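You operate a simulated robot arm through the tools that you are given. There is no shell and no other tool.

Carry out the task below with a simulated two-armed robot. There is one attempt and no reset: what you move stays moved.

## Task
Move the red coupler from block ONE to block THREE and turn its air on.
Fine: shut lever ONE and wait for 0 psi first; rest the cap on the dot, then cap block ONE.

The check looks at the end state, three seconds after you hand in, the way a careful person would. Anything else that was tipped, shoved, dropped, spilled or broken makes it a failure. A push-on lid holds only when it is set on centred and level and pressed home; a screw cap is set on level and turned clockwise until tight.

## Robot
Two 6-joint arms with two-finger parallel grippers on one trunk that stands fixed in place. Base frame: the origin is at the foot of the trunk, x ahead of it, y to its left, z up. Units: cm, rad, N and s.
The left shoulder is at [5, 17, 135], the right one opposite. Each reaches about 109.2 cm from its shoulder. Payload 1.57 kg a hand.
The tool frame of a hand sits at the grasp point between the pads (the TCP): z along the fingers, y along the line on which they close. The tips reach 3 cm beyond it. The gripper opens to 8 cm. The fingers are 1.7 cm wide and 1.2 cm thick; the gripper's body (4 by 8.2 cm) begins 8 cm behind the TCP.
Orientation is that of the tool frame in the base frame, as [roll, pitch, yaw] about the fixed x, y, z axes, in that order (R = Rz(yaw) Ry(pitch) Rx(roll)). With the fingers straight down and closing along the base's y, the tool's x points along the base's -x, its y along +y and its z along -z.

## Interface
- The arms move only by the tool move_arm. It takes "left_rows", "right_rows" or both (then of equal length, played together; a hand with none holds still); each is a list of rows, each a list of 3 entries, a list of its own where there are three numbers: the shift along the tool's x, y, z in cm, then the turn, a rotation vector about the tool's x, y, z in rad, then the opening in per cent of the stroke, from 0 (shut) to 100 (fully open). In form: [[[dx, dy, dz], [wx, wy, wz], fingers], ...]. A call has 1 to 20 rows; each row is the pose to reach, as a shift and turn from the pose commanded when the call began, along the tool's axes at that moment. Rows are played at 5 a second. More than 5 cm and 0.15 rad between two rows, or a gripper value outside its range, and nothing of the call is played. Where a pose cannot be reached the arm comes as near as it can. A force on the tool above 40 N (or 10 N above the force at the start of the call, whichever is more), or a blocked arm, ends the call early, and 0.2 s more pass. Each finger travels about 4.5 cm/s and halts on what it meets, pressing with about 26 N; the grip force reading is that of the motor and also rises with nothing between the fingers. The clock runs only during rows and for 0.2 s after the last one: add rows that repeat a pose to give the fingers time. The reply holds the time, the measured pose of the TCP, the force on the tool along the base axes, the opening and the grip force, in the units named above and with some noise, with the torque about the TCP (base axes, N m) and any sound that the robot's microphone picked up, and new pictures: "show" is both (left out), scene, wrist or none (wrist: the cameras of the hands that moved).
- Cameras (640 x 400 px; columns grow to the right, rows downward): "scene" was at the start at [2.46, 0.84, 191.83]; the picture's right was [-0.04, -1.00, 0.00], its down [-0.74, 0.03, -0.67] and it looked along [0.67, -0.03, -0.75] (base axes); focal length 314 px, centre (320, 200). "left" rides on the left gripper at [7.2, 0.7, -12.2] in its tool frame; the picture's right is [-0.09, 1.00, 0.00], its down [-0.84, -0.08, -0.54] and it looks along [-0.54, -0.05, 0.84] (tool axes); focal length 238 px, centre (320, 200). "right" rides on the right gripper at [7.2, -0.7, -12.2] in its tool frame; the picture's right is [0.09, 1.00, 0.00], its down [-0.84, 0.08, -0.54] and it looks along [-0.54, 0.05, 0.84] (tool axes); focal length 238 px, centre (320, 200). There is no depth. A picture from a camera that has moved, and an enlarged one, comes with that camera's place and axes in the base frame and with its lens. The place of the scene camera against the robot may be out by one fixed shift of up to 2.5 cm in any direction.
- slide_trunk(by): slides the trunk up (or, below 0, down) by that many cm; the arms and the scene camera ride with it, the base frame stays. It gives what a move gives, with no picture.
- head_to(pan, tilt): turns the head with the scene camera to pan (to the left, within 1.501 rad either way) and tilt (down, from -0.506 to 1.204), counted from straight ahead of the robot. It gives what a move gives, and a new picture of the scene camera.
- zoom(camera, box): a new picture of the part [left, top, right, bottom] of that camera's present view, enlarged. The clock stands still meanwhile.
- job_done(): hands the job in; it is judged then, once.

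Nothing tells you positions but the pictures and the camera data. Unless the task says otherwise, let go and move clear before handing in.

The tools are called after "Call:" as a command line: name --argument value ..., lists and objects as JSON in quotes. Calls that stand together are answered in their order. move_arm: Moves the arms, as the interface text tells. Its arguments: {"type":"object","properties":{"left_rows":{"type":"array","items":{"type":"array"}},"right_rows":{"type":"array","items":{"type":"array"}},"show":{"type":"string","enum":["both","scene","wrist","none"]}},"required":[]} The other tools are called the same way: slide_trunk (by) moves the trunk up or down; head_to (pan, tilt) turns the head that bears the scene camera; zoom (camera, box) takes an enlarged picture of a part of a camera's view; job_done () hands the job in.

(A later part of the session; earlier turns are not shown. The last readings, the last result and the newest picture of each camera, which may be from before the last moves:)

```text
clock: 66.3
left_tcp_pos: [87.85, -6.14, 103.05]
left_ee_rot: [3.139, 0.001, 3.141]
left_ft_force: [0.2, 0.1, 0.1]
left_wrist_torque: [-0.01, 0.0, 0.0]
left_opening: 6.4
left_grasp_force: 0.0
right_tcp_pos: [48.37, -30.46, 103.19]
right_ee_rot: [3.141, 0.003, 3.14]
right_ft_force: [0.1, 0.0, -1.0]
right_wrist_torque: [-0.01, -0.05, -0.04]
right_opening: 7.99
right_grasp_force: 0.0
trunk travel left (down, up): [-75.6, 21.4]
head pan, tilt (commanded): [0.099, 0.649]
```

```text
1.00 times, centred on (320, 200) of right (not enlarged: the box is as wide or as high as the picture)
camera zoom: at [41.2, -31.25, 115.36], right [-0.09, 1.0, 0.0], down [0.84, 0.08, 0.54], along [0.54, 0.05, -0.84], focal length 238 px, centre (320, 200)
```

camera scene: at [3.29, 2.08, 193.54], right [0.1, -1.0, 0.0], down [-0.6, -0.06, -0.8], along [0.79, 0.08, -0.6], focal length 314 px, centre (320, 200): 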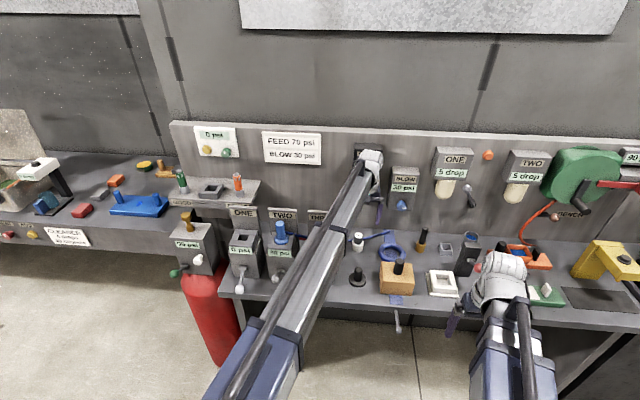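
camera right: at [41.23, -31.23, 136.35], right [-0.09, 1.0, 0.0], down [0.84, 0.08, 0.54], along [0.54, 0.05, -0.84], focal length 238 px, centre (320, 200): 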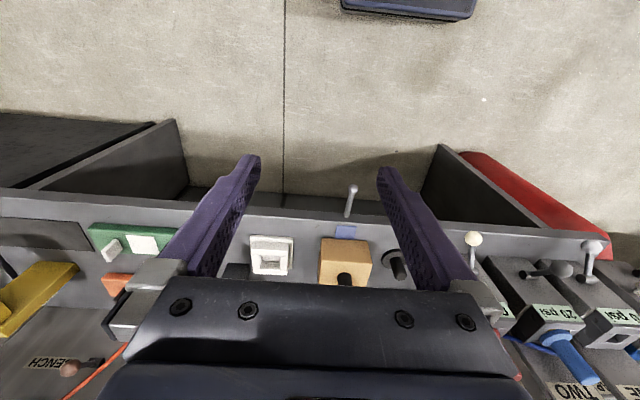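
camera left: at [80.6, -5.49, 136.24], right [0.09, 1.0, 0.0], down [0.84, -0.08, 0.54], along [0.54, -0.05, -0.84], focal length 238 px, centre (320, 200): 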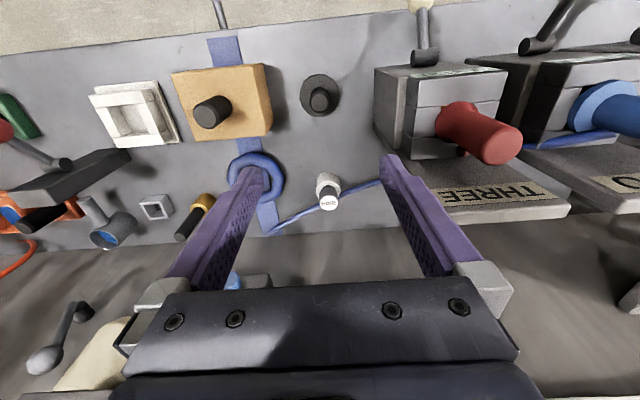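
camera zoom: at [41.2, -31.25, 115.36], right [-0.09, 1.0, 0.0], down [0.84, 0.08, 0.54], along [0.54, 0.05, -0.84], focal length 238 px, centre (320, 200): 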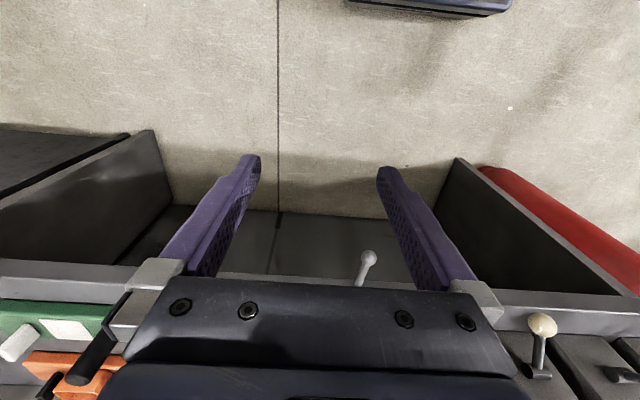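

Call:
zoom --camera "left" --box '[260, 70, 380, 190]'

Call:
slide_trunk --by -4

Call:
zoom --camera "left" --box '[220, 70, 420, 270]'

Call:
zoom --camera "scene" --box '[260, 100, 420, 260]'

```text
3.33 times, centred on (320, 130) of left
camera zoom: at [80.55, -5.53, 115.27], right [0.09, 1.0, 0.0], down [0.84, -0.08, 0.54], along [0.54, -0.05, -0.84], focal length 794 px, centre (320, 433)
```

zoom: 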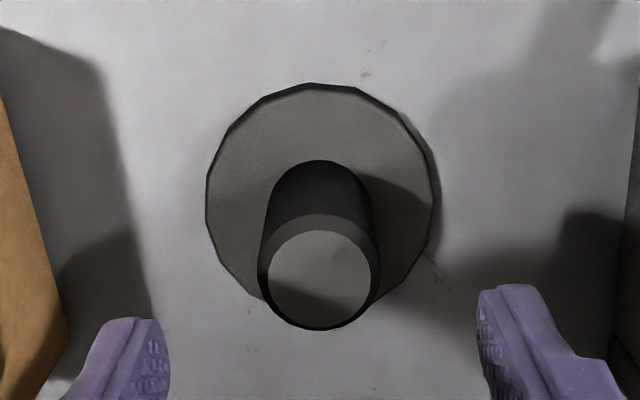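

```text
clock: 67.1
left_tcp_pos: [87.84, -6.26, 99.06]
left_ee_rot: [3.141, 0.001, 3.141]
left_ft_force: [0.3, 0.6, -0.6]
left_wrist_torque: [-0.03, 0.01, -0.03]
left_opening: 6.39
left_grasp_force: 0.0
right_tcp_pos: [48.44, -30.49, 99.11]
right_ee_rot: [-3.141, 0.001, 3.142]
right_ft_force: [-0.2, -0.4, 0.5]
right_wrist_torque: [0.0, 0.01, -0.03]
right_opening: 8.0
right_grasp_force: 0.0
trunk travel left (down, up): [-71.6, 25.4]
head pan, tilt (commanded): [0.099, 0.649]
```

```text
2.00 times, centred on (320, 170) of left
camera zoom: at [80.55, -5.53, 111.27], right [0.09, 1.0, 0.0], down [0.84, -0.08, 0.54], along [0.54, -0.05, -0.84], focal length 477 px, centre (320, 260)
```

zoom: 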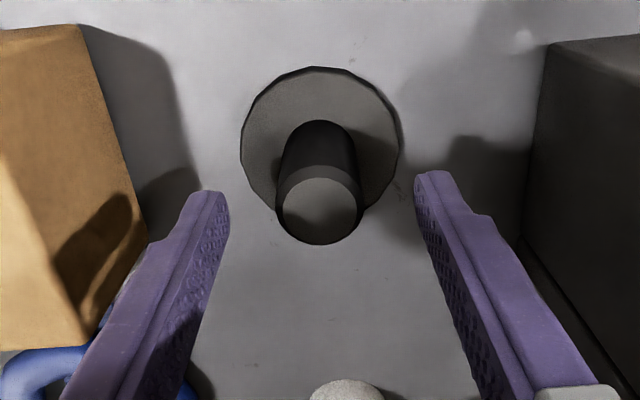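

```text
2.50 times, centred on (340, 180) of scene
camera zoom: at [3.22, 2.01, 168.54], right [0.1, -1.0, 0.0], down [-0.6, -0.06, -0.8], along [0.79, 0.08, -0.6], focal length 785 px, centre (270, 250)
```

zoom: 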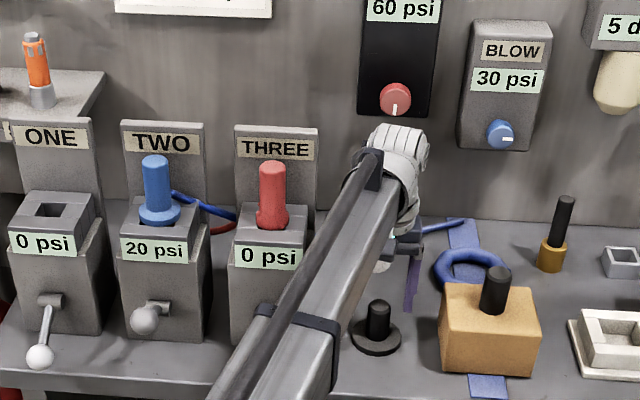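

The fingers are centred on the stem. I'll lower the last 3.9 cm and grip.

Call:
slide_trunk --by -3.8

Call:
move_arm --left_rows '[[[0, 0, 0], [0, 0, 0], 60], [[0, 0, 0], [0, 0, 0], 45], [[0, 0, 0], [0, 0, 0], 30], [[0, 0, 0], [0, 0, 0], 20], [[0, 0, 0], [0, 0, 0], 20]]' --show "both"

```text
clock: 68.0
left_tcp_pos: [87.76, -6.06, 95.44]
left_ee_rot: [3.139, -0.001, 3.141]
left_ft_force: [-0.8, -0.4, -1.0]
left_wrist_torque: [0.01, 0.01, 0.0]
left_opening: 6.41
left_grasp_force: 0.1
right_tcp_pos: [48.41, -30.43, 95.36]
right_ee_rot: [3.141, 0.001, 3.14]
right_ft_force: [-1.3, -0.8, -0.2]
right_wrist_torque: [0.01, 0.02, 0.03]
right_opening: 8.01
right_grasp_force: 0.0
trunk travel left (down, up): [-67.8, 29.2]
head pan, tilt (commanded): [0.099, 0.649]
```

```text
clock: 69.2
left_tcp_pos: [87.86, -6.13, 95.22]
left_ee_rot: [3.141, -0.001, 3.141]
left_ft_force: [-0.5, -0.7, -0.6]
left_wrist_torque: [-0.1, 0.0, 0.05]
left_opening: 3.11
left_grasp_force: 26.3
right_tcp_pos: [48.42, -30.32, 95.13]
right_ee_rot: [-3.141, 0.002, -3.141]
right_ft_force: [0.4, -0.8, 0.3]
right_wrist_torque: [0.0, 0.0, -0.01]
right_opening: 7.99
right_grasp_force: 0.1
trunk travel left (down, up): [-67.8, 29.2]
head pan, tilt (commanded): [0.099, 0.649]
camera scene: at [3.24, 2.0, 164.74], right [0.1, -1.0, 0.0], down [-0.6, -0.06, -0.8], along [0.79, 0.08, -0.6], focal length 314 px, centre (320, 200)
camera left: at [80.56, -5.55, 107.46], right [0.09, 1.0, 0.0], down [0.84, -0.08, 0.54], along [0.54, -0.05, -0.84], focal length 238 px, centre (320, 200)
```

scene: 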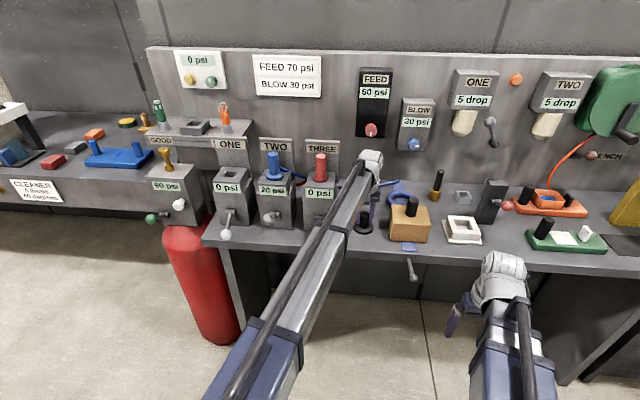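
left: 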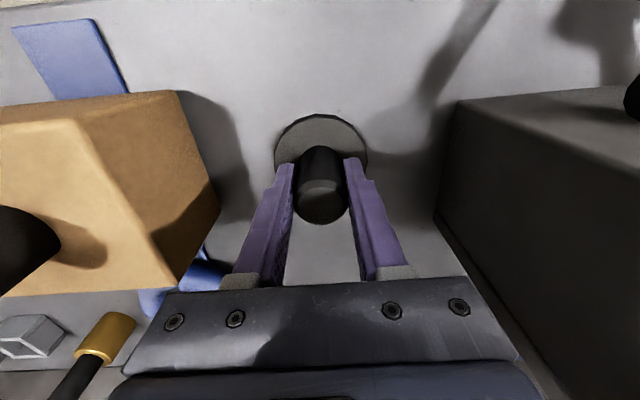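

I have the cap. I'll lift it fully clear, then carry it in front of the blocks to ONE.

Call:
slide_trunk --by 3

Call:
slide_trunk --by 25.9

Call:
move_arm --left_rows '[[[3, 0, 0], [0, 0, 0], 20], [[6, 2, 0], [0, 0, 0], 20], [[9, 5, 0], [0, 0, 0], 20], [[9, 8.5, 0], [0, 0, 0], 20], [[9, 12, 0], [0, 0, 0], 20], [[9, 15.5, 0], [0, 0, 0], 20], [[9, 19, 0], [0, 0, 0], 20], [[9, 22.5, 0], [0, 0, 0], 20], [[9, 26, 0], [0, 0, 0], 20], [[9, 29.5, 0], [0, 0, 0], 20], [[9, 33, 0], [0, 0, 0], 20], [[9, 36.5, 0], [0, 0, 0], 20], [[9, 40, 0], [0, 0, 0], 20], [[9, 43, 0], [0, 0, 0], 20], [[9, 45.15, 0], [0, 0, 0], 20], [[9, 45.15, 0], [0, 0, 0], 20]]' --show "both"

```text
clock: 69.9
left_tcp_pos: [87.77, -6.11, 98.27]
left_ee_rot: [-3.141, 0.001, -3.141]
left_ft_force: [0.1, 0.5, -0.8]
left_wrist_torque: [0.0, -0.01, 0.01]
left_opening: 3.08
left_grasp_force: 25.7
right_tcp_pos: [48.4, -30.39, 98.27]
right_ee_rot: [3.141, 0.001, -3.141]
right_ft_force: [0.8, -0.6, -0.1]
right_wrist_torque: [0.02, -0.01, 0.0]
right_opening: 8.01
right_grasp_force: 0.1
trunk travel left (down, up): [-70.8, 26.2]
head pan, tilt (commanded): [0.099, 0.649]
```

```text
clock: 72.6
left_tcp_pos: [87.74, -6.07, 124.19]
left_ee_rot: [3.14, -0.001, -3.14]
left_ft_force: [-1.0, -0.7, -0.4]
left_wrist_torque: [0.04, -0.03, 0.01]
left_opening: 3.07
left_grasp_force: 25.5
right_tcp_pos: [48.57, -30.45, 124.14]
right_ee_rot: [3.142, 0.0, 3.141]
right_ft_force: [0.4, 0.1, 0.4]
right_wrist_torque: [0.03, -0.01, -0.04]
right_opening: 8.0
right_grasp_force: 0.1
trunk travel left (down, up): [-96.7, 0.3]
head pan, tilt (commanded): [0.099, 0.649]
```

```text
clock: 76.0
left_tcp_pos: [78.82, 38.93, 124.18]
left_ee_rot: [3.14, 0.0, -3.141]
left_ft_force: [-0.4, -0.2, -0.1]
left_wrist_torque: [-0.01, -0.01, 0.02]
left_opening: 3.13
left_grasp_force: 26.0
right_tcp_pos: [48.52, -30.5, 124.1]
right_ee_rot: [3.14, 0.0, 3.141]
right_ft_force: [-0.8, 0.7, 0.1]
right_wrist_torque: [-0.04, 0.02, -0.02]
right_opening: 8.01
right_grasp_force: 0.0
trunk travel left (down, up): [-96.7, 0.3]
head pan, tilt (commanded): [0.099, 0.649]
camera scene: at [3.25, 1.98, 193.64], right [0.1, -1.0, 0.0], down [-0.6, -0.06, -0.8], along [0.79, 0.08, -0.6], focal length 314 px, centre (320, 200)
camera left: at [71.5, 39.54, 136.36], right [0.09, 1.0, 0.0], down [0.84, -0.08, 0.54], along [0.54, -0.05, -0.84], focal length 238 px, centre (320, 200)
```

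scene: 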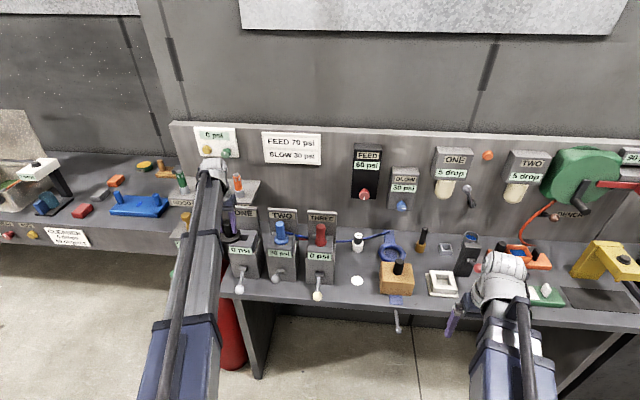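
left: 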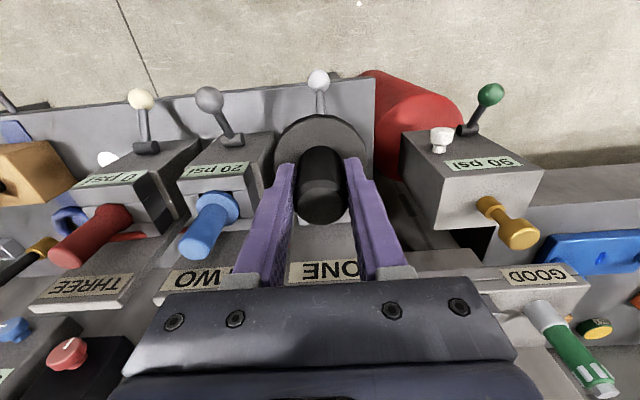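

The cap is in front of block ONE. I'll move it over the port and check alignment.

Call:
move_arm --left_rows '[[[-3, 0.05, 0], [0, 0, 0], 20], [[-6, 0.1, 0], [0, 0, 0], 20], [[-8.5, 0.1, 0], [0, 0, 0], 20], [[-9.87, 0.1, 0], [0, 0, 0], 20], [[-9.87, 0.1, 0], [0, 0, 0], 20], [[-9.87, 0.1, 0], [0, 0, 0], 20]]' --show "both"

Call:
zoom --camera "left" --box '[240, 40, 400, 240]'

Call:
zoom --camera "scene" --box '[210, 190, 290, 270]'

```text
clock: 77.4
left_tcp_pos: [88.68, 39.24, 124.09]
left_ee_rot: [3.138, -0.001, 3.141]
left_ft_force: [-0.2, -0.1, -0.5]
left_wrist_torque: [-0.02, 0.04, -0.01]
left_opening: 3.08
left_grasp_force: 25.8
right_tcp_pos: [48.44, -30.38, 124.21]
right_ee_rot: [-3.141, 0.001, 3.141]
right_ft_force: [0.0, 0.4, -0.3]
right_wrist_torque: [0.0, -0.01, -0.03]
right_opening: 7.99
right_grasp_force: 0.0
trunk travel left (down, up): [-96.7, 0.3]
head pan, tilt (commanded): [0.099, 0.649]
camera scene: at [3.28, 2.02, 193.64], right [0.1, -1.0, 0.0], down [-0.6, -0.06, -0.8], along [0.79, 0.08, -0.6], focal length 314 px, centre (320, 200)
camera left: at [81.44, 39.75, 136.34], right [0.09, 1.0, 0.0], down [0.84, -0.08, 0.54], along [0.54, -0.05, -0.84], focal length 238 px, centre (320, 200)
```

scene: 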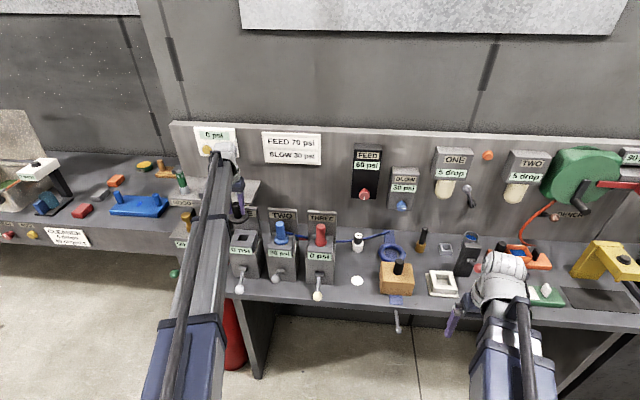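
left: 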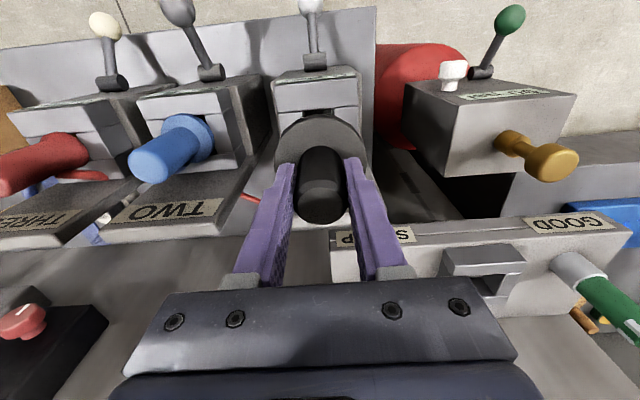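

```text
2.00 times, centred on (320, 140) of left
camera zoom: at [81.44, 39.75, 136.34], right [0.09, 1.0, 0.0], down [0.84, -0.08, 0.54], along [0.54, -0.05, -0.84], focal length 477 px, centre (320, 320)
```

zoom: 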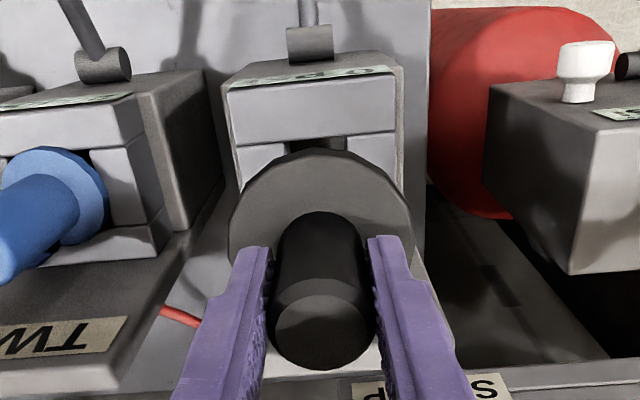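

```text
5.00 times, centred on (250, 230) of scene
camera zoom: at [3.28, 2.02, 193.64], right [0.1, -1.0, 0.0], down [-0.6, -0.06, -0.8], along [0.79, 0.08, -0.6], focal length 1571 px, centre (670, 50)
```

zoom: 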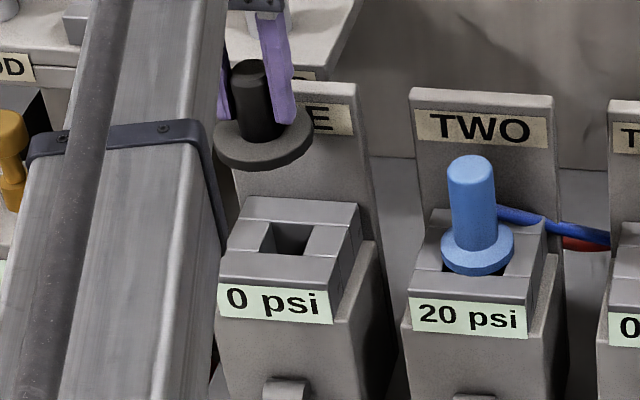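

The tool is at (88.64, 39.05) and block ONE's centre is about (88.55, 38.97). I'll make a small correction and lower in stages.

Call:
move_arm --left_rows '[[[0.08, -0.08, 0], [0, 0, 0], 20], [[0.08, -0.08, 0], [0, 0, 0], 20]]' --show "none"

Call:
slide_trunk --by -7

Call:
zoom --camera "left" --box '[240, 40, 400, 240]'

Call:
zoom --camera "scene" --box '[210, 175, 290, 255]'

```text
clock: 78.0
left_tcp_pos: [88.62, 38.99, 124.21]
left_ee_rot: [3.14, -0.001, 3.141]
left_ft_force: [-0.7, -0.4, -1.5]
left_wrist_torque: [-0.02, 0.03, 0.01]
left_opening: 3.06
left_grasp_force: 26.6
right_tcp_pos: [48.43, -30.46, 124.15]
right_ee_rot: [3.141, 0.001, 3.141]
right_ft_force: [0.3, 0.0, 0.2]
right_wrist_torque: [0.02, 0.01, 0.02]
right_opening: 7.99
right_grasp_force: 0.0
trunk travel left (down, up): [-96.7, 0.3]
head pan, tilt (commanded): [0.099, 0.649]
```

```text
clock: 79.0
left_tcp_pos: [88.67, 39.04, 117.26]
left_ee_rot: [3.139, 0.001, 3.141]
left_ft_force: [0.6, 0.4, -1.2]
left_wrist_torque: [0.02, 0.02, -0.02]
left_opening: 3.07
left_grasp_force: 25.9
right_tcp_pos: [48.4, -30.57, 117.22]
right_ee_rot: [-3.141, 0.002, -3.14]
right_ft_force: [-0.2, 0.1, -0.6]
right_wrist_torque: [0.01, 0.0, 0.0]
right_opening: 8.01
right_grasp_force: 0.0
trunk travel left (down, up): [-89.7, 7.3]
head pan, tilt (commanded): [0.099, 0.649]
```

```text
2.00 times, centred on (320, 140) of left
camera zoom: at [81.35, 39.64, 129.37], right [0.09, 1.0, 0.0], down [0.84, -0.08, 0.54], along [0.54, -0.05, -0.84], focal length 477 px, centre (320, 320)
```

zoom: 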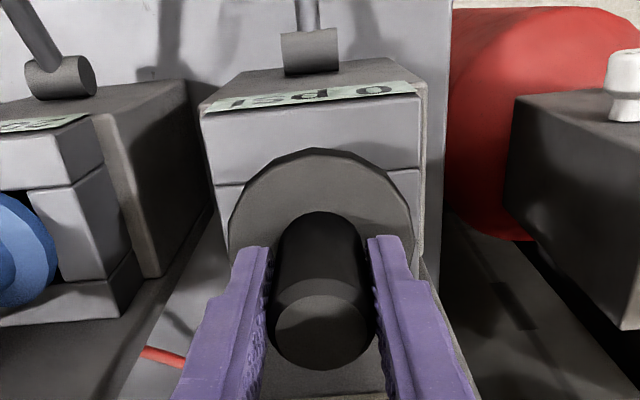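

```text
5.00 times, centred on (250, 215) of scene
camera zoom: at [3.24, 2.02, 186.64], right [0.1, -1.0, 0.0], down [-0.6, -0.06, -0.8], along [0.79, 0.08, -0.6], focal length 1571 px, centre (670, 125)
```

zoom: 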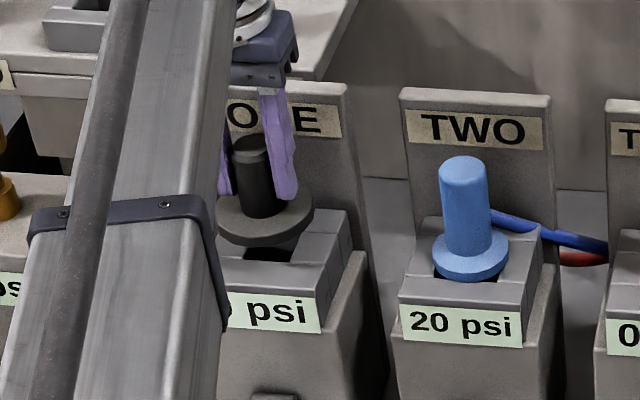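

Alignment matches the original seat position, so I'll lower toward contact.

Call:
slide_trunk --by -2.2

Call:
zoom --camera "scene" --box '[225, 180, 275, 230]'

Call:
slide_trunk --by -0.4

Call:
slide_trunk --by -0.2

```text
clock: 79.7
left_tcp_pos: [88.62, 39.09, 114.99]
left_ee_rot: [3.139, -0.001, -3.142]
left_ft_force: [0.9, -0.1, -0.6]
left_wrist_torque: [0.02, 0.01, 0.03]
left_opening: 3.09
left_grasp_force: 26.3
right_tcp_pos: [48.39, -30.44, 114.95]
right_ee_rot: [3.141, 0.001, 3.141]
right_ft_force: [0.5, 0.8, 0.3]
right_wrist_torque: [0.02, 0.0, -0.02]
right_opening: 7.97
right_grasp_force: 0.1
trunk travel left (down, up): [-87.5, 9.5]
head pan, tilt (commanded): [0.099, 0.649]
```

```text
8.00 times, centred on (250, 205) of scene
camera zoom: at [3.23, 2.02, 184.44], right [0.1, -1.0, 0.0], down [-0.6, -0.06, -0.8], along [0.79, 0.08, -0.6], focal length 2513 px, centre (880, 160)
```

zoom: 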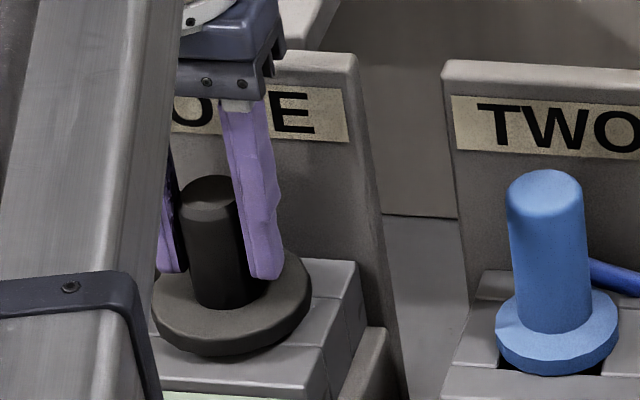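

```text
clock: 80.3
left_tcp_pos: [88.58, 39.04, 114.7]
left_ee_rot: [3.139, 0.001, -3.141]
left_ft_force: [0.2, 0.3, 0.3]
left_wrist_torque: [0.01, 0.01, 0.0]
left_opening: 3.08
left_grasp_force: 26.1
right_tcp_pos: [48.37, -30.4, 114.67]
right_ee_rot: [-3.141, 0.002, -3.142]
right_ft_force: [-0.3, 0.6, 0.2]
right_wrist_torque: [0.03, 0.0, -0.02]
right_opening: 8.03
right_grasp_force: 0.0
trunk travel left (down, up): [-87.1, 9.9]
head pan, tilt (commanded): [0.099, 0.649]
```

```text
clock: 80.8
left_tcp_pos: [88.56, 39.16, 114.27]
left_ee_rot: [3.139, 0.001, 3.141]
left_ft_force: [-0.4, -0.2, -0.5]
left_wrist_torque: [-0.02, 0.01, 0.0]
left_opening: 3.07
left_grasp_force: 25.8
right_tcp_pos: [48.37, -30.45, 114.32]
right_ee_rot: [3.14, 0.002, -3.14]
right_ft_force: [0.9, 1.1, 0.4]
right_wrist_torque: [0.03, 0.01, -0.02]
right_opening: 8.0
right_grasp_force: 0.0
trunk travel left (down, up): [-86.9, 10.1]
head pan, tilt (commanded): [0.099, 0.649]
```

Call:
slide_trunk --by -0.15

Call:
slide_trunk --by -0.15

Call:
zoom --camera "left" --box '[240, 40, 400, 240]'

```text
clock: 81.3
left_tcp_pos: [88.66, 39.11, 114.43]
left_ee_rot: [3.139, 0.003, -3.139]
left_ft_force: [2.6, 0.6, 9.0]
left_wrist_torque: [-0.12, -0.02, 0.01]
left_opening: 3.1
left_grasp_force: 26.0
right_tcp_pos: [48.38, -30.43, 114.24]
right_ee_rot: [3.139, 0.004, -3.141]
right_ft_force: [-0.4, 0.7, -0.2]
right_wrist_torque: [-0.01, 0.0, 0.01]
right_opening: 7.97
right_grasp_force: 0.0
trunk travel left (down, up): [-86.8, 10.2]
head pan, tilt (commanded): [0.099, 0.649]
```

```text
clock: 81.8
left_tcp_pos: [88.52, 39.1, 114.26]
left_ee_rot: [3.14, 0.004, -3.141]
left_ft_force: [12.6, 4.4, 28.9]
left_wrist_torque: [-0.16, -0.14, -0.04]
left_opening: 3.09
left_grasp_force: 25.7
right_tcp_pos: [48.29, -30.49, 114.21]
right_ee_rot: [3.139, 0.002, -3.141]
right_ft_force: [-0.9, -0.9, 0.3]
right_wrist_torque: [0.02, 0.0, 0.02]
right_opening: 8.02
right_grasp_force: 0.0
trunk travel left (down, up): [-86.6, 10.4]
head pan, tilt (commanded): [0.099, 0.649]
```

```text
2.00 times, centred on (320, 140) of left
camera zoom: at [81.28, 39.62, 126.42], right [0.09, 1.0, 0.0], down [0.83, -0.08, 0.55], along [0.54, -0.05, -0.84], focal length 477 px, centre (320, 320)
```

zoom: 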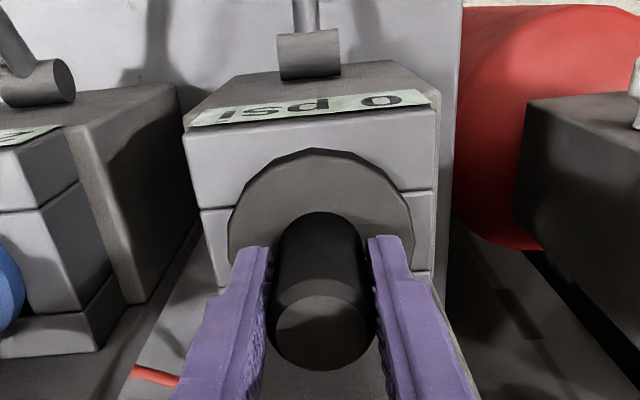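

Contact came exactly at the expected height (travel 10.15), and I've pressed to 29 N, so the cap is home on block ONE. I'll relieve, release and rise.

Call:
slide_trunk --by 0.2

Call:
move_arm --left_rows '[[[0, 0, 0], [0, 0, 0], 45], [[0, 0, 0], [0, 0, 0], 60], [[0, 0, 0], [0, 0, 0], 80], [[0, 0, 0], [0, 0, 0], 100], [[0, 0, 0], [0, 0, 0], 100]]' --show "none"

Call:
slide_trunk --by 5

Call:
zoom --camera "left" --box '[220, 40, 420, 240]'

Call:
zoom --camera "scene" --box '[210, 180, 290, 240]'

```text
clock: 82.3
left_tcp_pos: [88.55, 38.94, 114.2]
left_ee_rot: [3.14, -0.001, -3.139]
left_ft_force: [5.2, 3.7, 6.7]
left_wrist_torque: [-0.02, -0.42, 0.13]
left_opening: 3.07
left_grasp_force: 26.1
right_tcp_pos: [48.44, -30.45, 114.25]
right_ee_rot: [3.141, 0.002, 3.142]
right_ft_force: [0.1, 0.2, -0.2]
right_wrist_torque: [0.0, 0.0, 0.0]
right_opening: 7.99
right_grasp_force: 0.0
trunk travel left (down, up): [-86.8, 10.2]
head pan, tilt (commanded): [0.099, 0.649]
```

```text
clock: 83.5
left_tcp_pos: [88.58, 39.01, 114.24]
left_ee_rot: [3.139, 0.002, -3.141]
left_ft_force: [0.0, 0.2, -0.6]
left_wrist_torque: [0.0, -0.02, 0.0]
left_opening: 8.0
left_grasp_force: 0.1
right_tcp_pos: [48.38, -30.36, 114.28]
right_ee_rot: [-3.141, 0.001, -3.141]
right_ft_force: [-1.4, 0.6, -0.3]
right_wrist_torque: [-0.02, -0.02, -0.01]
right_opening: 8.0
right_grasp_force: 0.1
trunk travel left (down, up): [-86.8, 10.2]
head pan, tilt (commanded): [0.099, 0.649]
```

```text
clock: 84.4
left_tcp_pos: [88.65, 39.12, 119.27]
left_ee_rot: [3.14, 0.0, 3.141]
left_ft_force: [0.2, 0.2, 0.4]
left_wrist_torque: [0.0, 0.0, -0.01]
left_opening: 8.0
left_grasp_force: 0.1
right_tcp_pos: [48.47, -30.53, 119.34]
right_ee_rot: [3.141, 0.002, 3.141]
right_ft_force: [1.2, -0.4, -0.4]
right_wrist_torque: [0.03, 0.0, -0.01]
right_opening: 8.0
right_grasp_force: 0.1
trunk travel left (down, up): [-91.8, 5.2]
head pan, tilt (commanded): [0.099, 0.649]
```

```text
2.00 times, centred on (320, 140) of left
camera zoom: at [81.37, 39.64, 131.45], right [0.09, 1.0, 0.0], down [0.84, -0.08, 0.54], along [0.54, -0.05, -0.84], focal length 477 px, centre (320, 320)
```

zoom: 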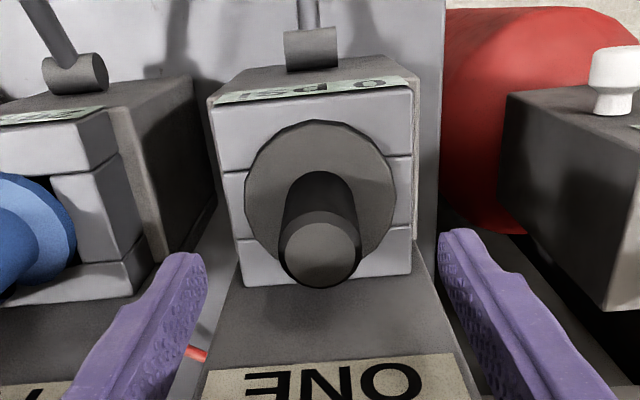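

```text
6.67 times, centred on (250, 210) of scene
camera zoom: at [3.26, 2.02, 188.74], right [0.1, -1.0, 0.0], down [-0.6, -0.06, -0.8], along [0.79, 0.08, -0.6], focal length 2094 px, centre (787, 133)
```

zoom: 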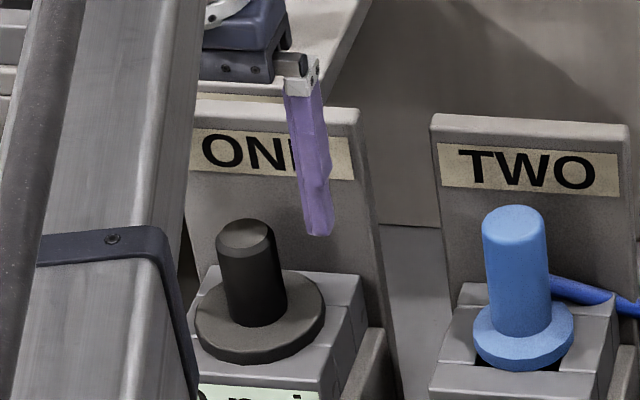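

The cap sits level and centred on block ONE. Lever THREE is next, so I'll retreat and bring the left hand in front of it.

Call:
slide_trunk --by 4.8

Call:
move_arm --left_rows '[[[3.5, 0, 0], [0, 0, 0], 100], [[7, 0, 0], [0, 0, 0], 100], [[10.5, 0, 0], [0, 0, 0], 100], [[14, -2, 0], [0, 0, 0], 100], [[17, -5, 0], [0, 0, 0], 100], [[17, -9, 0], [0, 0, 0], 100], [[17, -13, 0], [0, 0, 0], 100], [[17, -17, 0], [0, 0, 0], 100], [[17, -21, 0], [0, 0, 0], 100], [[17, -25, 0], [0, 0, 0], 100], [[17, -28, 0], [0, 0, 0], 100], [[17, -30, 0], [0, 0, 0], 100], [[17, -30, 0], [0, 0, 0], 100]]' --show "both"

Call:
zoom --camera "scene" --box '[210, 190, 290, 270]'

Call:
zoom --camera "left" --box '[240, 60, 400, 220]'

```text
clock: 85.3
left_tcp_pos: [88.51, 39.02, 124.08]
left_ee_rot: [3.141, 0.001, 3.14]
left_ft_force: [0.1, 0.5, -1.2]
left_wrist_torque: [-0.01, -0.02, -0.01]
left_opening: 7.97
left_grasp_force: 0.0
right_tcp_pos: [48.38, -30.57, 124.1]
right_ee_rot: [-3.14, 0.002, -3.141]
right_ft_force: [0.1, -0.3, -0.7]
right_wrist_torque: [0.02, -0.01, -0.01]
right_opening: 7.99
right_grasp_force: 0.1
trunk travel left (down, up): [-96.6, 0.4]
head pan, tilt (commanded): [0.099, 0.649]
```

```text
clock: 88.1
left_tcp_pos: [71.76, 9.1, 124.08]
left_ee_rot: [3.141, 0.0, -3.139]
left_ft_force: [-0.6, -0.2, 0.4]
left_wrist_torque: [0.01, -0.02, 0.0]
left_opening: 7.99
left_grasp_force: 0.0
right_tcp_pos: [48.34, -30.35, 124.02]
right_ee_rot: [3.141, 0.004, 3.14]
right_ft_force: [-0.1, 0.6, 0.4]
right_wrist_torque: [0.02, 0.03, 0.0]
right_opening: 8.01
right_grasp_force: 0.0
trunk travel left (down, up): [-96.6, 0.4]
head pan, tilt (commanded): [0.099, 0.649]
camera scene: at [3.25, 2.05, 193.54], right [0.1, -1.0, 0.0], down [-0.6, -0.06, -0.8], along [0.79, 0.08, -0.6], focal length 314 px, centre (320, 200)
camera left: at [64.41, 9.63, 136.26], right [0.09, 1.0, 0.0], down [0.84, -0.08, 0.54], along [0.54, -0.05, -0.84], focal length 238 px, centre (320, 200)
```

scene: 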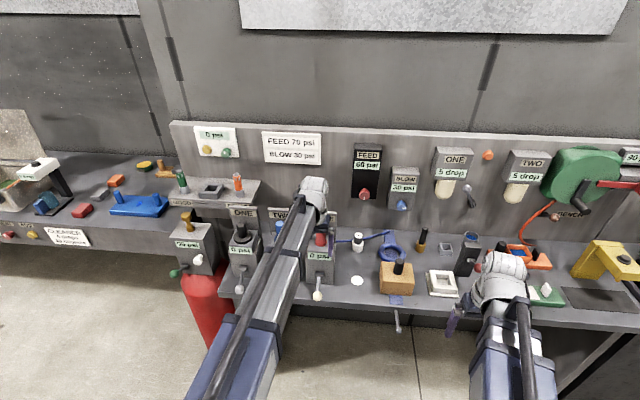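
left: 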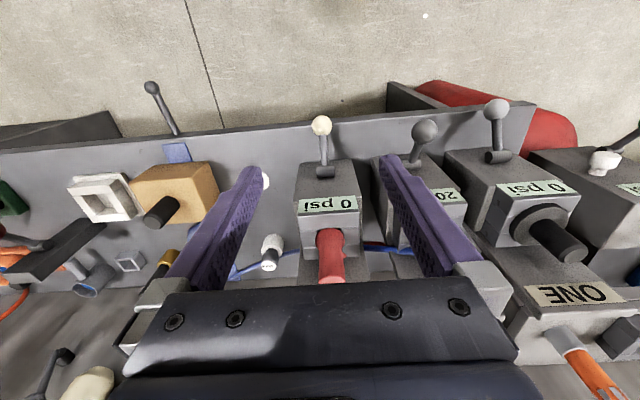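

```text
5.00 times, centred on (250, 230) of scene
camera zoom: at [3.25, 2.05, 193.54], right [0.1, -1.0, 0.0], down [-0.6, -0.06, -0.8], along [0.79, 0.08, -0.6], focal length 1571 px, centre (670, 50)
```

zoom: 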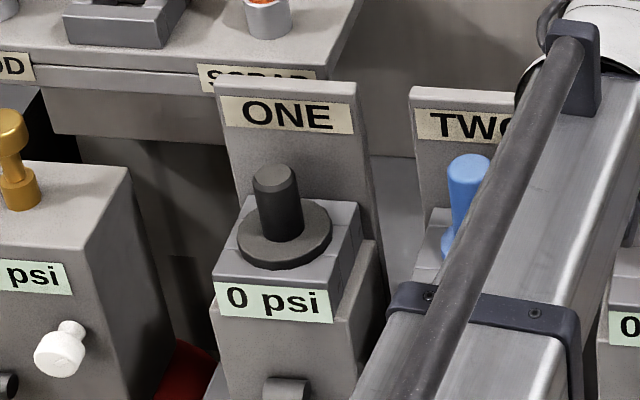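

```text
2.50 times, centred on (320, 140) of left
camera zoom: at [64.41, 9.63, 136.26], right [0.09, 1.0, 0.0], down [0.84, -0.08, 0.54], along [0.54, -0.05, -0.84], focal length 596 px, centre (320, 350)
```

zoom: 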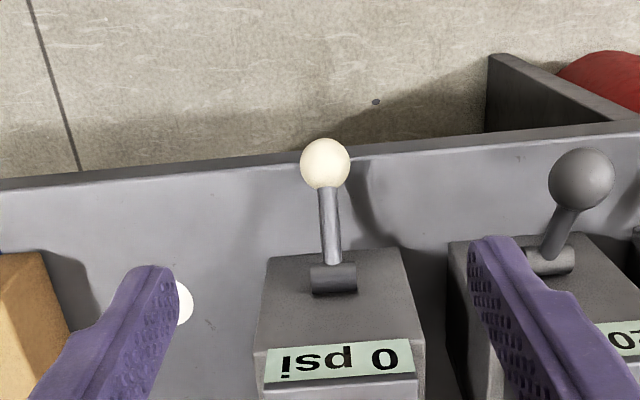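

Ball THREE is at about (76.05, 8.93, 93.75). I'll move above it and lower, with the fingers straddling it.

Call:
move_arm --left_rows '[[[-2.2, 0, 0], [0, 0, 0], 100], [[-4.4, 0, 0], [0, 0, 0], 100], [[-4.4, 0, 0], [0, 0, 0], 100]]' --show "none"

Call:
slide_trunk --by -20

Call:
zoom --camera "left" --box '[0, 0, 640, 400]'

Call:
zoom --camera "scene" --box '[220, 100, 420, 250]'

```text
clock: 88.9
left_tcp_pos: [76.04, 9.01, 124.05]
left_ee_rot: [3.14, 0.003, -3.142]
left_ft_force: [-0.7, 0.1, -0.4]
left_wrist_torque: [0.0, -0.03, 0.01]
left_opening: 8.02
left_grasp_force: 0.0
right_tcp_pos: [48.41, -30.38, 124.01]
right_ee_rot: [-3.14, 0.004, -3.14]
right_ft_force: [0.0, 0.5, 0.5]
right_wrist_torque: [0.03, 0.04, 0.0]
right_opening: 8.02
right_grasp_force: 0.1
trunk travel left (down, up): [-96.6, 0.4]
head pan, tilt (commanded): [0.099, 0.649]
```

```text
clock: 91.1
left_tcp_pos: [75.95, 8.98, 103.98]
left_ee_rot: [3.14, -0.001, 3.141]
left_ft_force: [1.0, 0.2, -0.5]
left_wrist_torque: [0.04, -0.02, 0.02]
left_opening: 8.02
left_grasp_force: 0.1
right_tcp_pos: [48.49, -30.44, 104.15]
right_ee_rot: [3.14, 0.0, -3.141]
right_ft_force: [0.0, -0.6, -0.7]
right_wrist_torque: [-0.02, 0.04, 0.03]
right_opening: 8.02
right_grasp_force: 0.1
trunk travel left (down, up): [-76.6, 20.4]
head pan, tilt (commanded): [0.099, 0.649]
```

```text
1.00 times, centred on (320, 200) of left (not enlarged: the box is as wide or as high as the picture)
camera zoom: at [68.76, 9.55, 116.27], right [0.09, 1.0, 0.0], down [0.84, -0.08, 0.54], along [0.54, -0.05, -0.84], focal length 238 px, centre (320, 200)
```

zoom: 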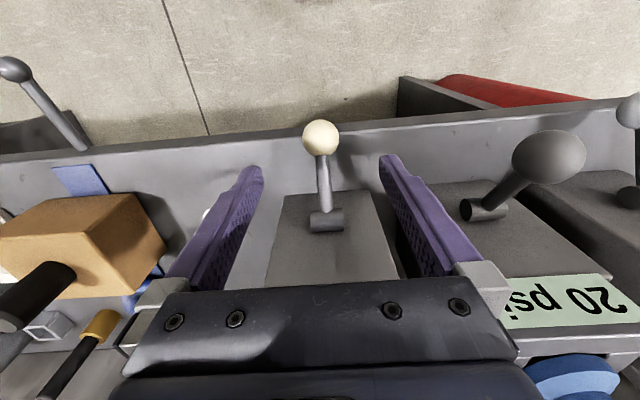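

```text
2.67 times, centred on (320, 175) of scene
camera zoom: at [3.23, 2.01, 173.55], right [0.1, -1.0, 0.0], down [-0.6, -0.06, -0.8], along [0.79, 0.08, -0.6], focal length 838 px, centre (320, 267)
```

zoom: 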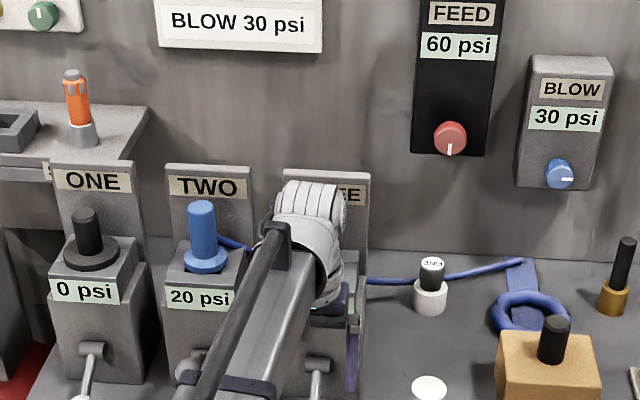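

Everything is clear. I'll keep lowering in two steps to put the pads at the ball.

Call:
slide_trunk --by -5

Call:
zoom --camera "left" --box '[160, 60, 480, 280]'

Call:
slide_trunk --by -3.8

Call:
zoom --camera "left" --box '[160, 60, 480, 280]'

Call:
zoom --camera "scene" --box '[260, 120, 380, 240]'

```text
clock: 92.0
left_tcp_pos: [75.97, 8.97, 99.18]
left_ee_rot: [3.14, 0.0, -3.14]
left_ft_force: [-0.4, 0.2, 0.2]
left_wrist_torque: [0.02, -0.01, -0.02]
left_opening: 7.98
left_grasp_force: 0.1
right_tcp_pos: [48.35, -30.55, 99.04]
right_ee_rot: [-3.141, 0.002, 3.141]
right_ft_force: [-0.2, 0.1, 0.4]
right_wrist_torque: [0.0, 0.02, 0.04]
right_opening: 8.0
right_grasp_force: 0.0
trunk travel left (down, up): [-71.6, 25.4]
head pan, tilt (commanded): [0.099, 0.649]
```

```text
1.82 times, centred on (320, 170) of left
camera zoom: at [68.75, 9.55, 111.27], right [0.09, 1.0, 0.0], down [0.84, -0.08, 0.54], along [0.54, -0.05, -0.84], focal length 433 px, centre (320, 254)
```

zoom: 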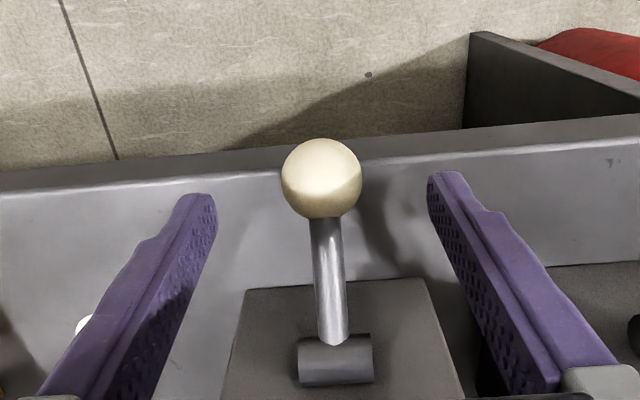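

```text
clock: 92.8
left_tcp_pos: [76.04, 9.01, 95.26]
left_ee_rot: [3.14, 0.0, 3.14]
left_ft_force: [0.0, -0.4, -0.3]
left_wrist_torque: [-0.02, -0.04, 0.01]
left_opening: 7.98
left_grasp_force: 0.0
right_tcp_pos: [48.41, -30.42, 95.31]
right_ee_rot: [-3.141, 0.002, -3.141]
right_ft_force: [0.5, -0.1, 0.6]
right_wrist_torque: [0.02, -0.03, -0.01]
right_opening: 8.0
right_grasp_force: 0.0
trunk travel left (down, up): [-67.8, 29.2]
head pan, tilt (commanded): [0.099, 0.649]
```

```text
1.82 times, centred on (320, 170) of left
camera zoom: at [68.75, 9.55, 107.47], right [0.09, 1.0, 0.0], down [0.84, -0.08, 0.54], along [0.54, -0.05, -0.84], focal length 433 px, centre (320, 254)
```

zoom: 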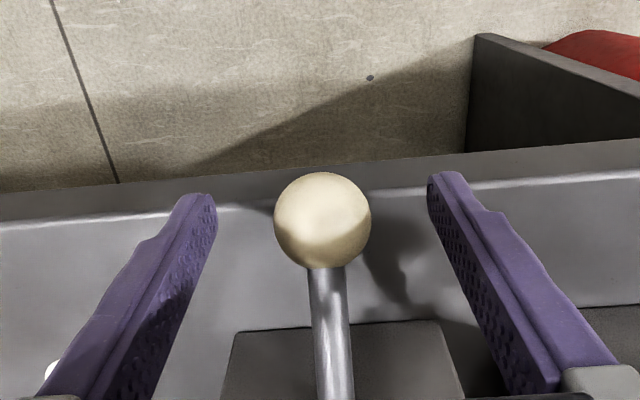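

```text
3.33 times, centred on (320, 180) of scene
camera zoom: at [3.23, 2.01, 164.74], right [0.1, -1.0, 0.0], down [-0.6, -0.06, -0.8], along [0.79, 0.08, -0.6], focal length 1047 px, centre (320, 267)
```

zoom: 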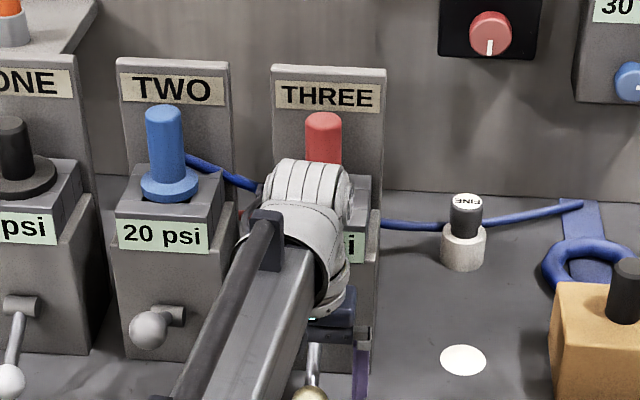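

The pads are level with the ball. I'll close on it.

Call:
move_arm --left_rows '[[[-0.15, 0.05, 0], [0, 0, 0], 70], [[-0.15, 0.05, 0], [0, 0, 0], 55], [[-0.15, 0.05, 0], [0, 0, 0], 40], [[-0.15, 0.05, 0], [0, 0, 0], 30], [[-0.15, 0.05, 0], [0, 0, 0], 30]]' --show "wrist"

```text
clock: 94.0
left_tcp_pos: [76.1, 8.98, 95.3]
left_ee_rot: [3.141, 0.001, -3.14]
left_ft_force: [1.2, 0.1, -0.3]
left_wrist_torque: [0.05, 0.02, -0.06]
left_opening: 3.53
left_grasp_force: 33.1
right_tcp_pos: [48.43, -30.44, 95.25]
right_ee_rot: [-3.141, 0.002, 3.141]
right_ft_force: [-0.2, -0.4, 0.1]
right_wrist_torque: [0.0, 0.02, -0.01]
right_opening: 7.99
right_grasp_force: 0.0
trunk travel left (down, up): [-67.8, 29.2]
head pan, tilt (commanded): [0.099, 0.649]
camera left: at [68.92, 9.6, 107.46], right [0.09, 1.0, 0.0], down [0.84, -0.08, 0.54], along [0.54, -0.05, -0.84], focal length 238 px, centre (320, 200)
```

left: 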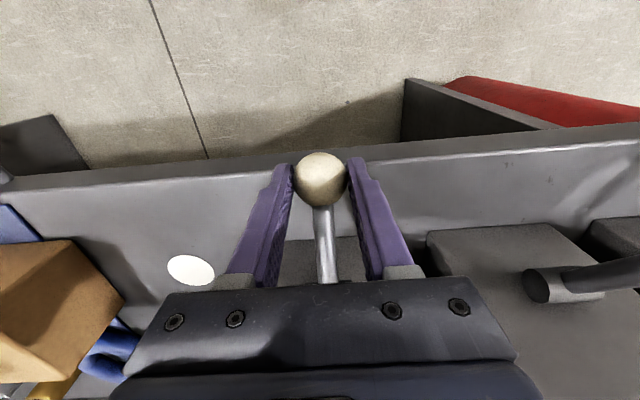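

The ball is gripped. I'll swing the lever up along its arc, alternating small trunk lifts with small x adjustments.

Call:
move_arm --left_rows '[[[0.15, 0, 0], [0, 0, 0], 30]]' --show "none"

Call:
slide_trunk --by 0.7

Call:
move_arm --left_rows '[[[0.35, 0, 0], [0, 0, 0], 30]]' --show "none"

Call:
slide_trunk --by 0.7

Call:
zoom --camera "left" --box '[160, 60, 480, 280]'

```text
clock: 94.5
left_tcp_pos: [76.12, 9.02, 95.3]
left_ee_rot: [3.14, 0.003, 3.141]
left_ft_force: [9.2, -0.8, 5.5]
left_wrist_torque: [0.02, 0.19, -0.08]
left_opening: 3.52
left_grasp_force: 42.4
right_tcp_pos: [48.56, -30.37, 95.24]
right_ee_rot: [-3.141, 0.002, -3.141]
right_ft_force: [-0.8, -0.1, 0.5]
right_wrist_torque: [-0.03, 0.03, 0.02]
right_opening: 8.01
right_grasp_force: 0.1
trunk travel left (down, up): [-67.8, 29.2]
head pan, tilt (commanded): [0.099, 0.649]
```

```text
clock: 95.0
left_tcp_pos: [75.9, 9.02, 96.02]
left_ee_rot: [3.14, -0.002, 3.141]
left_ft_force: [-4.5, -1.1, -10.0]
left_wrist_torque: [-0.02, 0.61, -0.11]
left_opening: 3.5
left_grasp_force: 42.2
right_tcp_pos: [48.41, -30.42, 96.12]
right_ee_rot: [3.14, 0.003, -3.14]
right_ft_force: [-0.1, 0.9, 0.3]
right_wrist_torque: [0.0, 0.0, 0.03]
right_opening: 8.0
right_grasp_force: 0.0
trunk travel left (down, up): [-68.5, 28.5]
head pan, tilt (commanded): [0.099, 0.649]
```

```text
clock: 95.4
left_tcp_pos: [75.89, 9.02, 95.93]
left_ee_rot: [3.139, 0.005, -3.139]
left_ft_force: [7.7, 0.1, -3.9]
left_wrist_torque: [-0.09, 0.33, -0.16]
left_opening: 3.51
left_grasp_force: 42.7
right_tcp_pos: [48.58, -30.5, 96.02]
right_ee_rot: [-3.141, 0.001, -3.141]
right_ft_force: [-0.1, 0.6, -0.4]
right_wrist_torque: [0.03, -0.01, 0.01]
right_opening: 8.03
right_grasp_force: 0.1
trunk travel left (down, up): [-68.5, 28.5]
head pan, tilt (commanded): [0.099, 0.649]
```

```text
clock: 96.0
left_tcp_pos: [75.55, 9.03, 96.67]
left_ee_rot: [3.14, 0.0, -3.14]
left_ft_force: [-1.4, 0.3, -8.6]
left_wrist_torque: [0.05, 0.6, -0.01]
left_opening: 3.51
left_grasp_force: 42.6
right_tcp_pos: [48.61, -30.4, 96.72]
right_ee_rot: [-3.14, 0.002, -3.142]
right_ft_force: [0.0, 0.1, -0.6]
right_wrist_torque: [0.03, -0.01, -0.02]
right_opening: 8.0
right_grasp_force: 0.1
trunk travel left (down, up): [-69.2, 27.8]
head pan, tilt (commanded): [0.099, 0.649]
```

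```text
1.82 times, centred on (320, 170) of left
camera zoom: at [68.44, 9.6, 108.84], right [0.09, 1.0, 0.0], down [0.84, -0.08, 0.54], along [0.54, -0.05, -0.84], focal length 433 px, centre (320, 254)
```

zoom: 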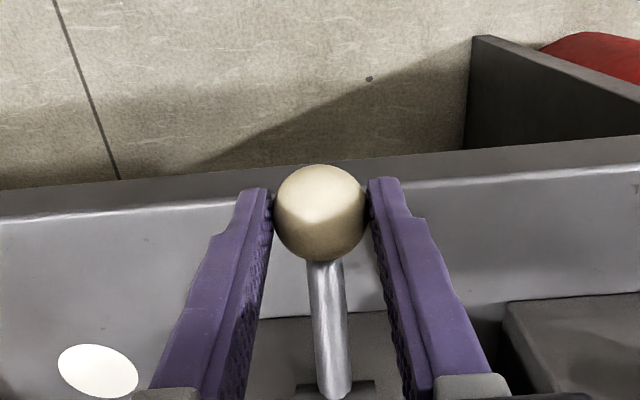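

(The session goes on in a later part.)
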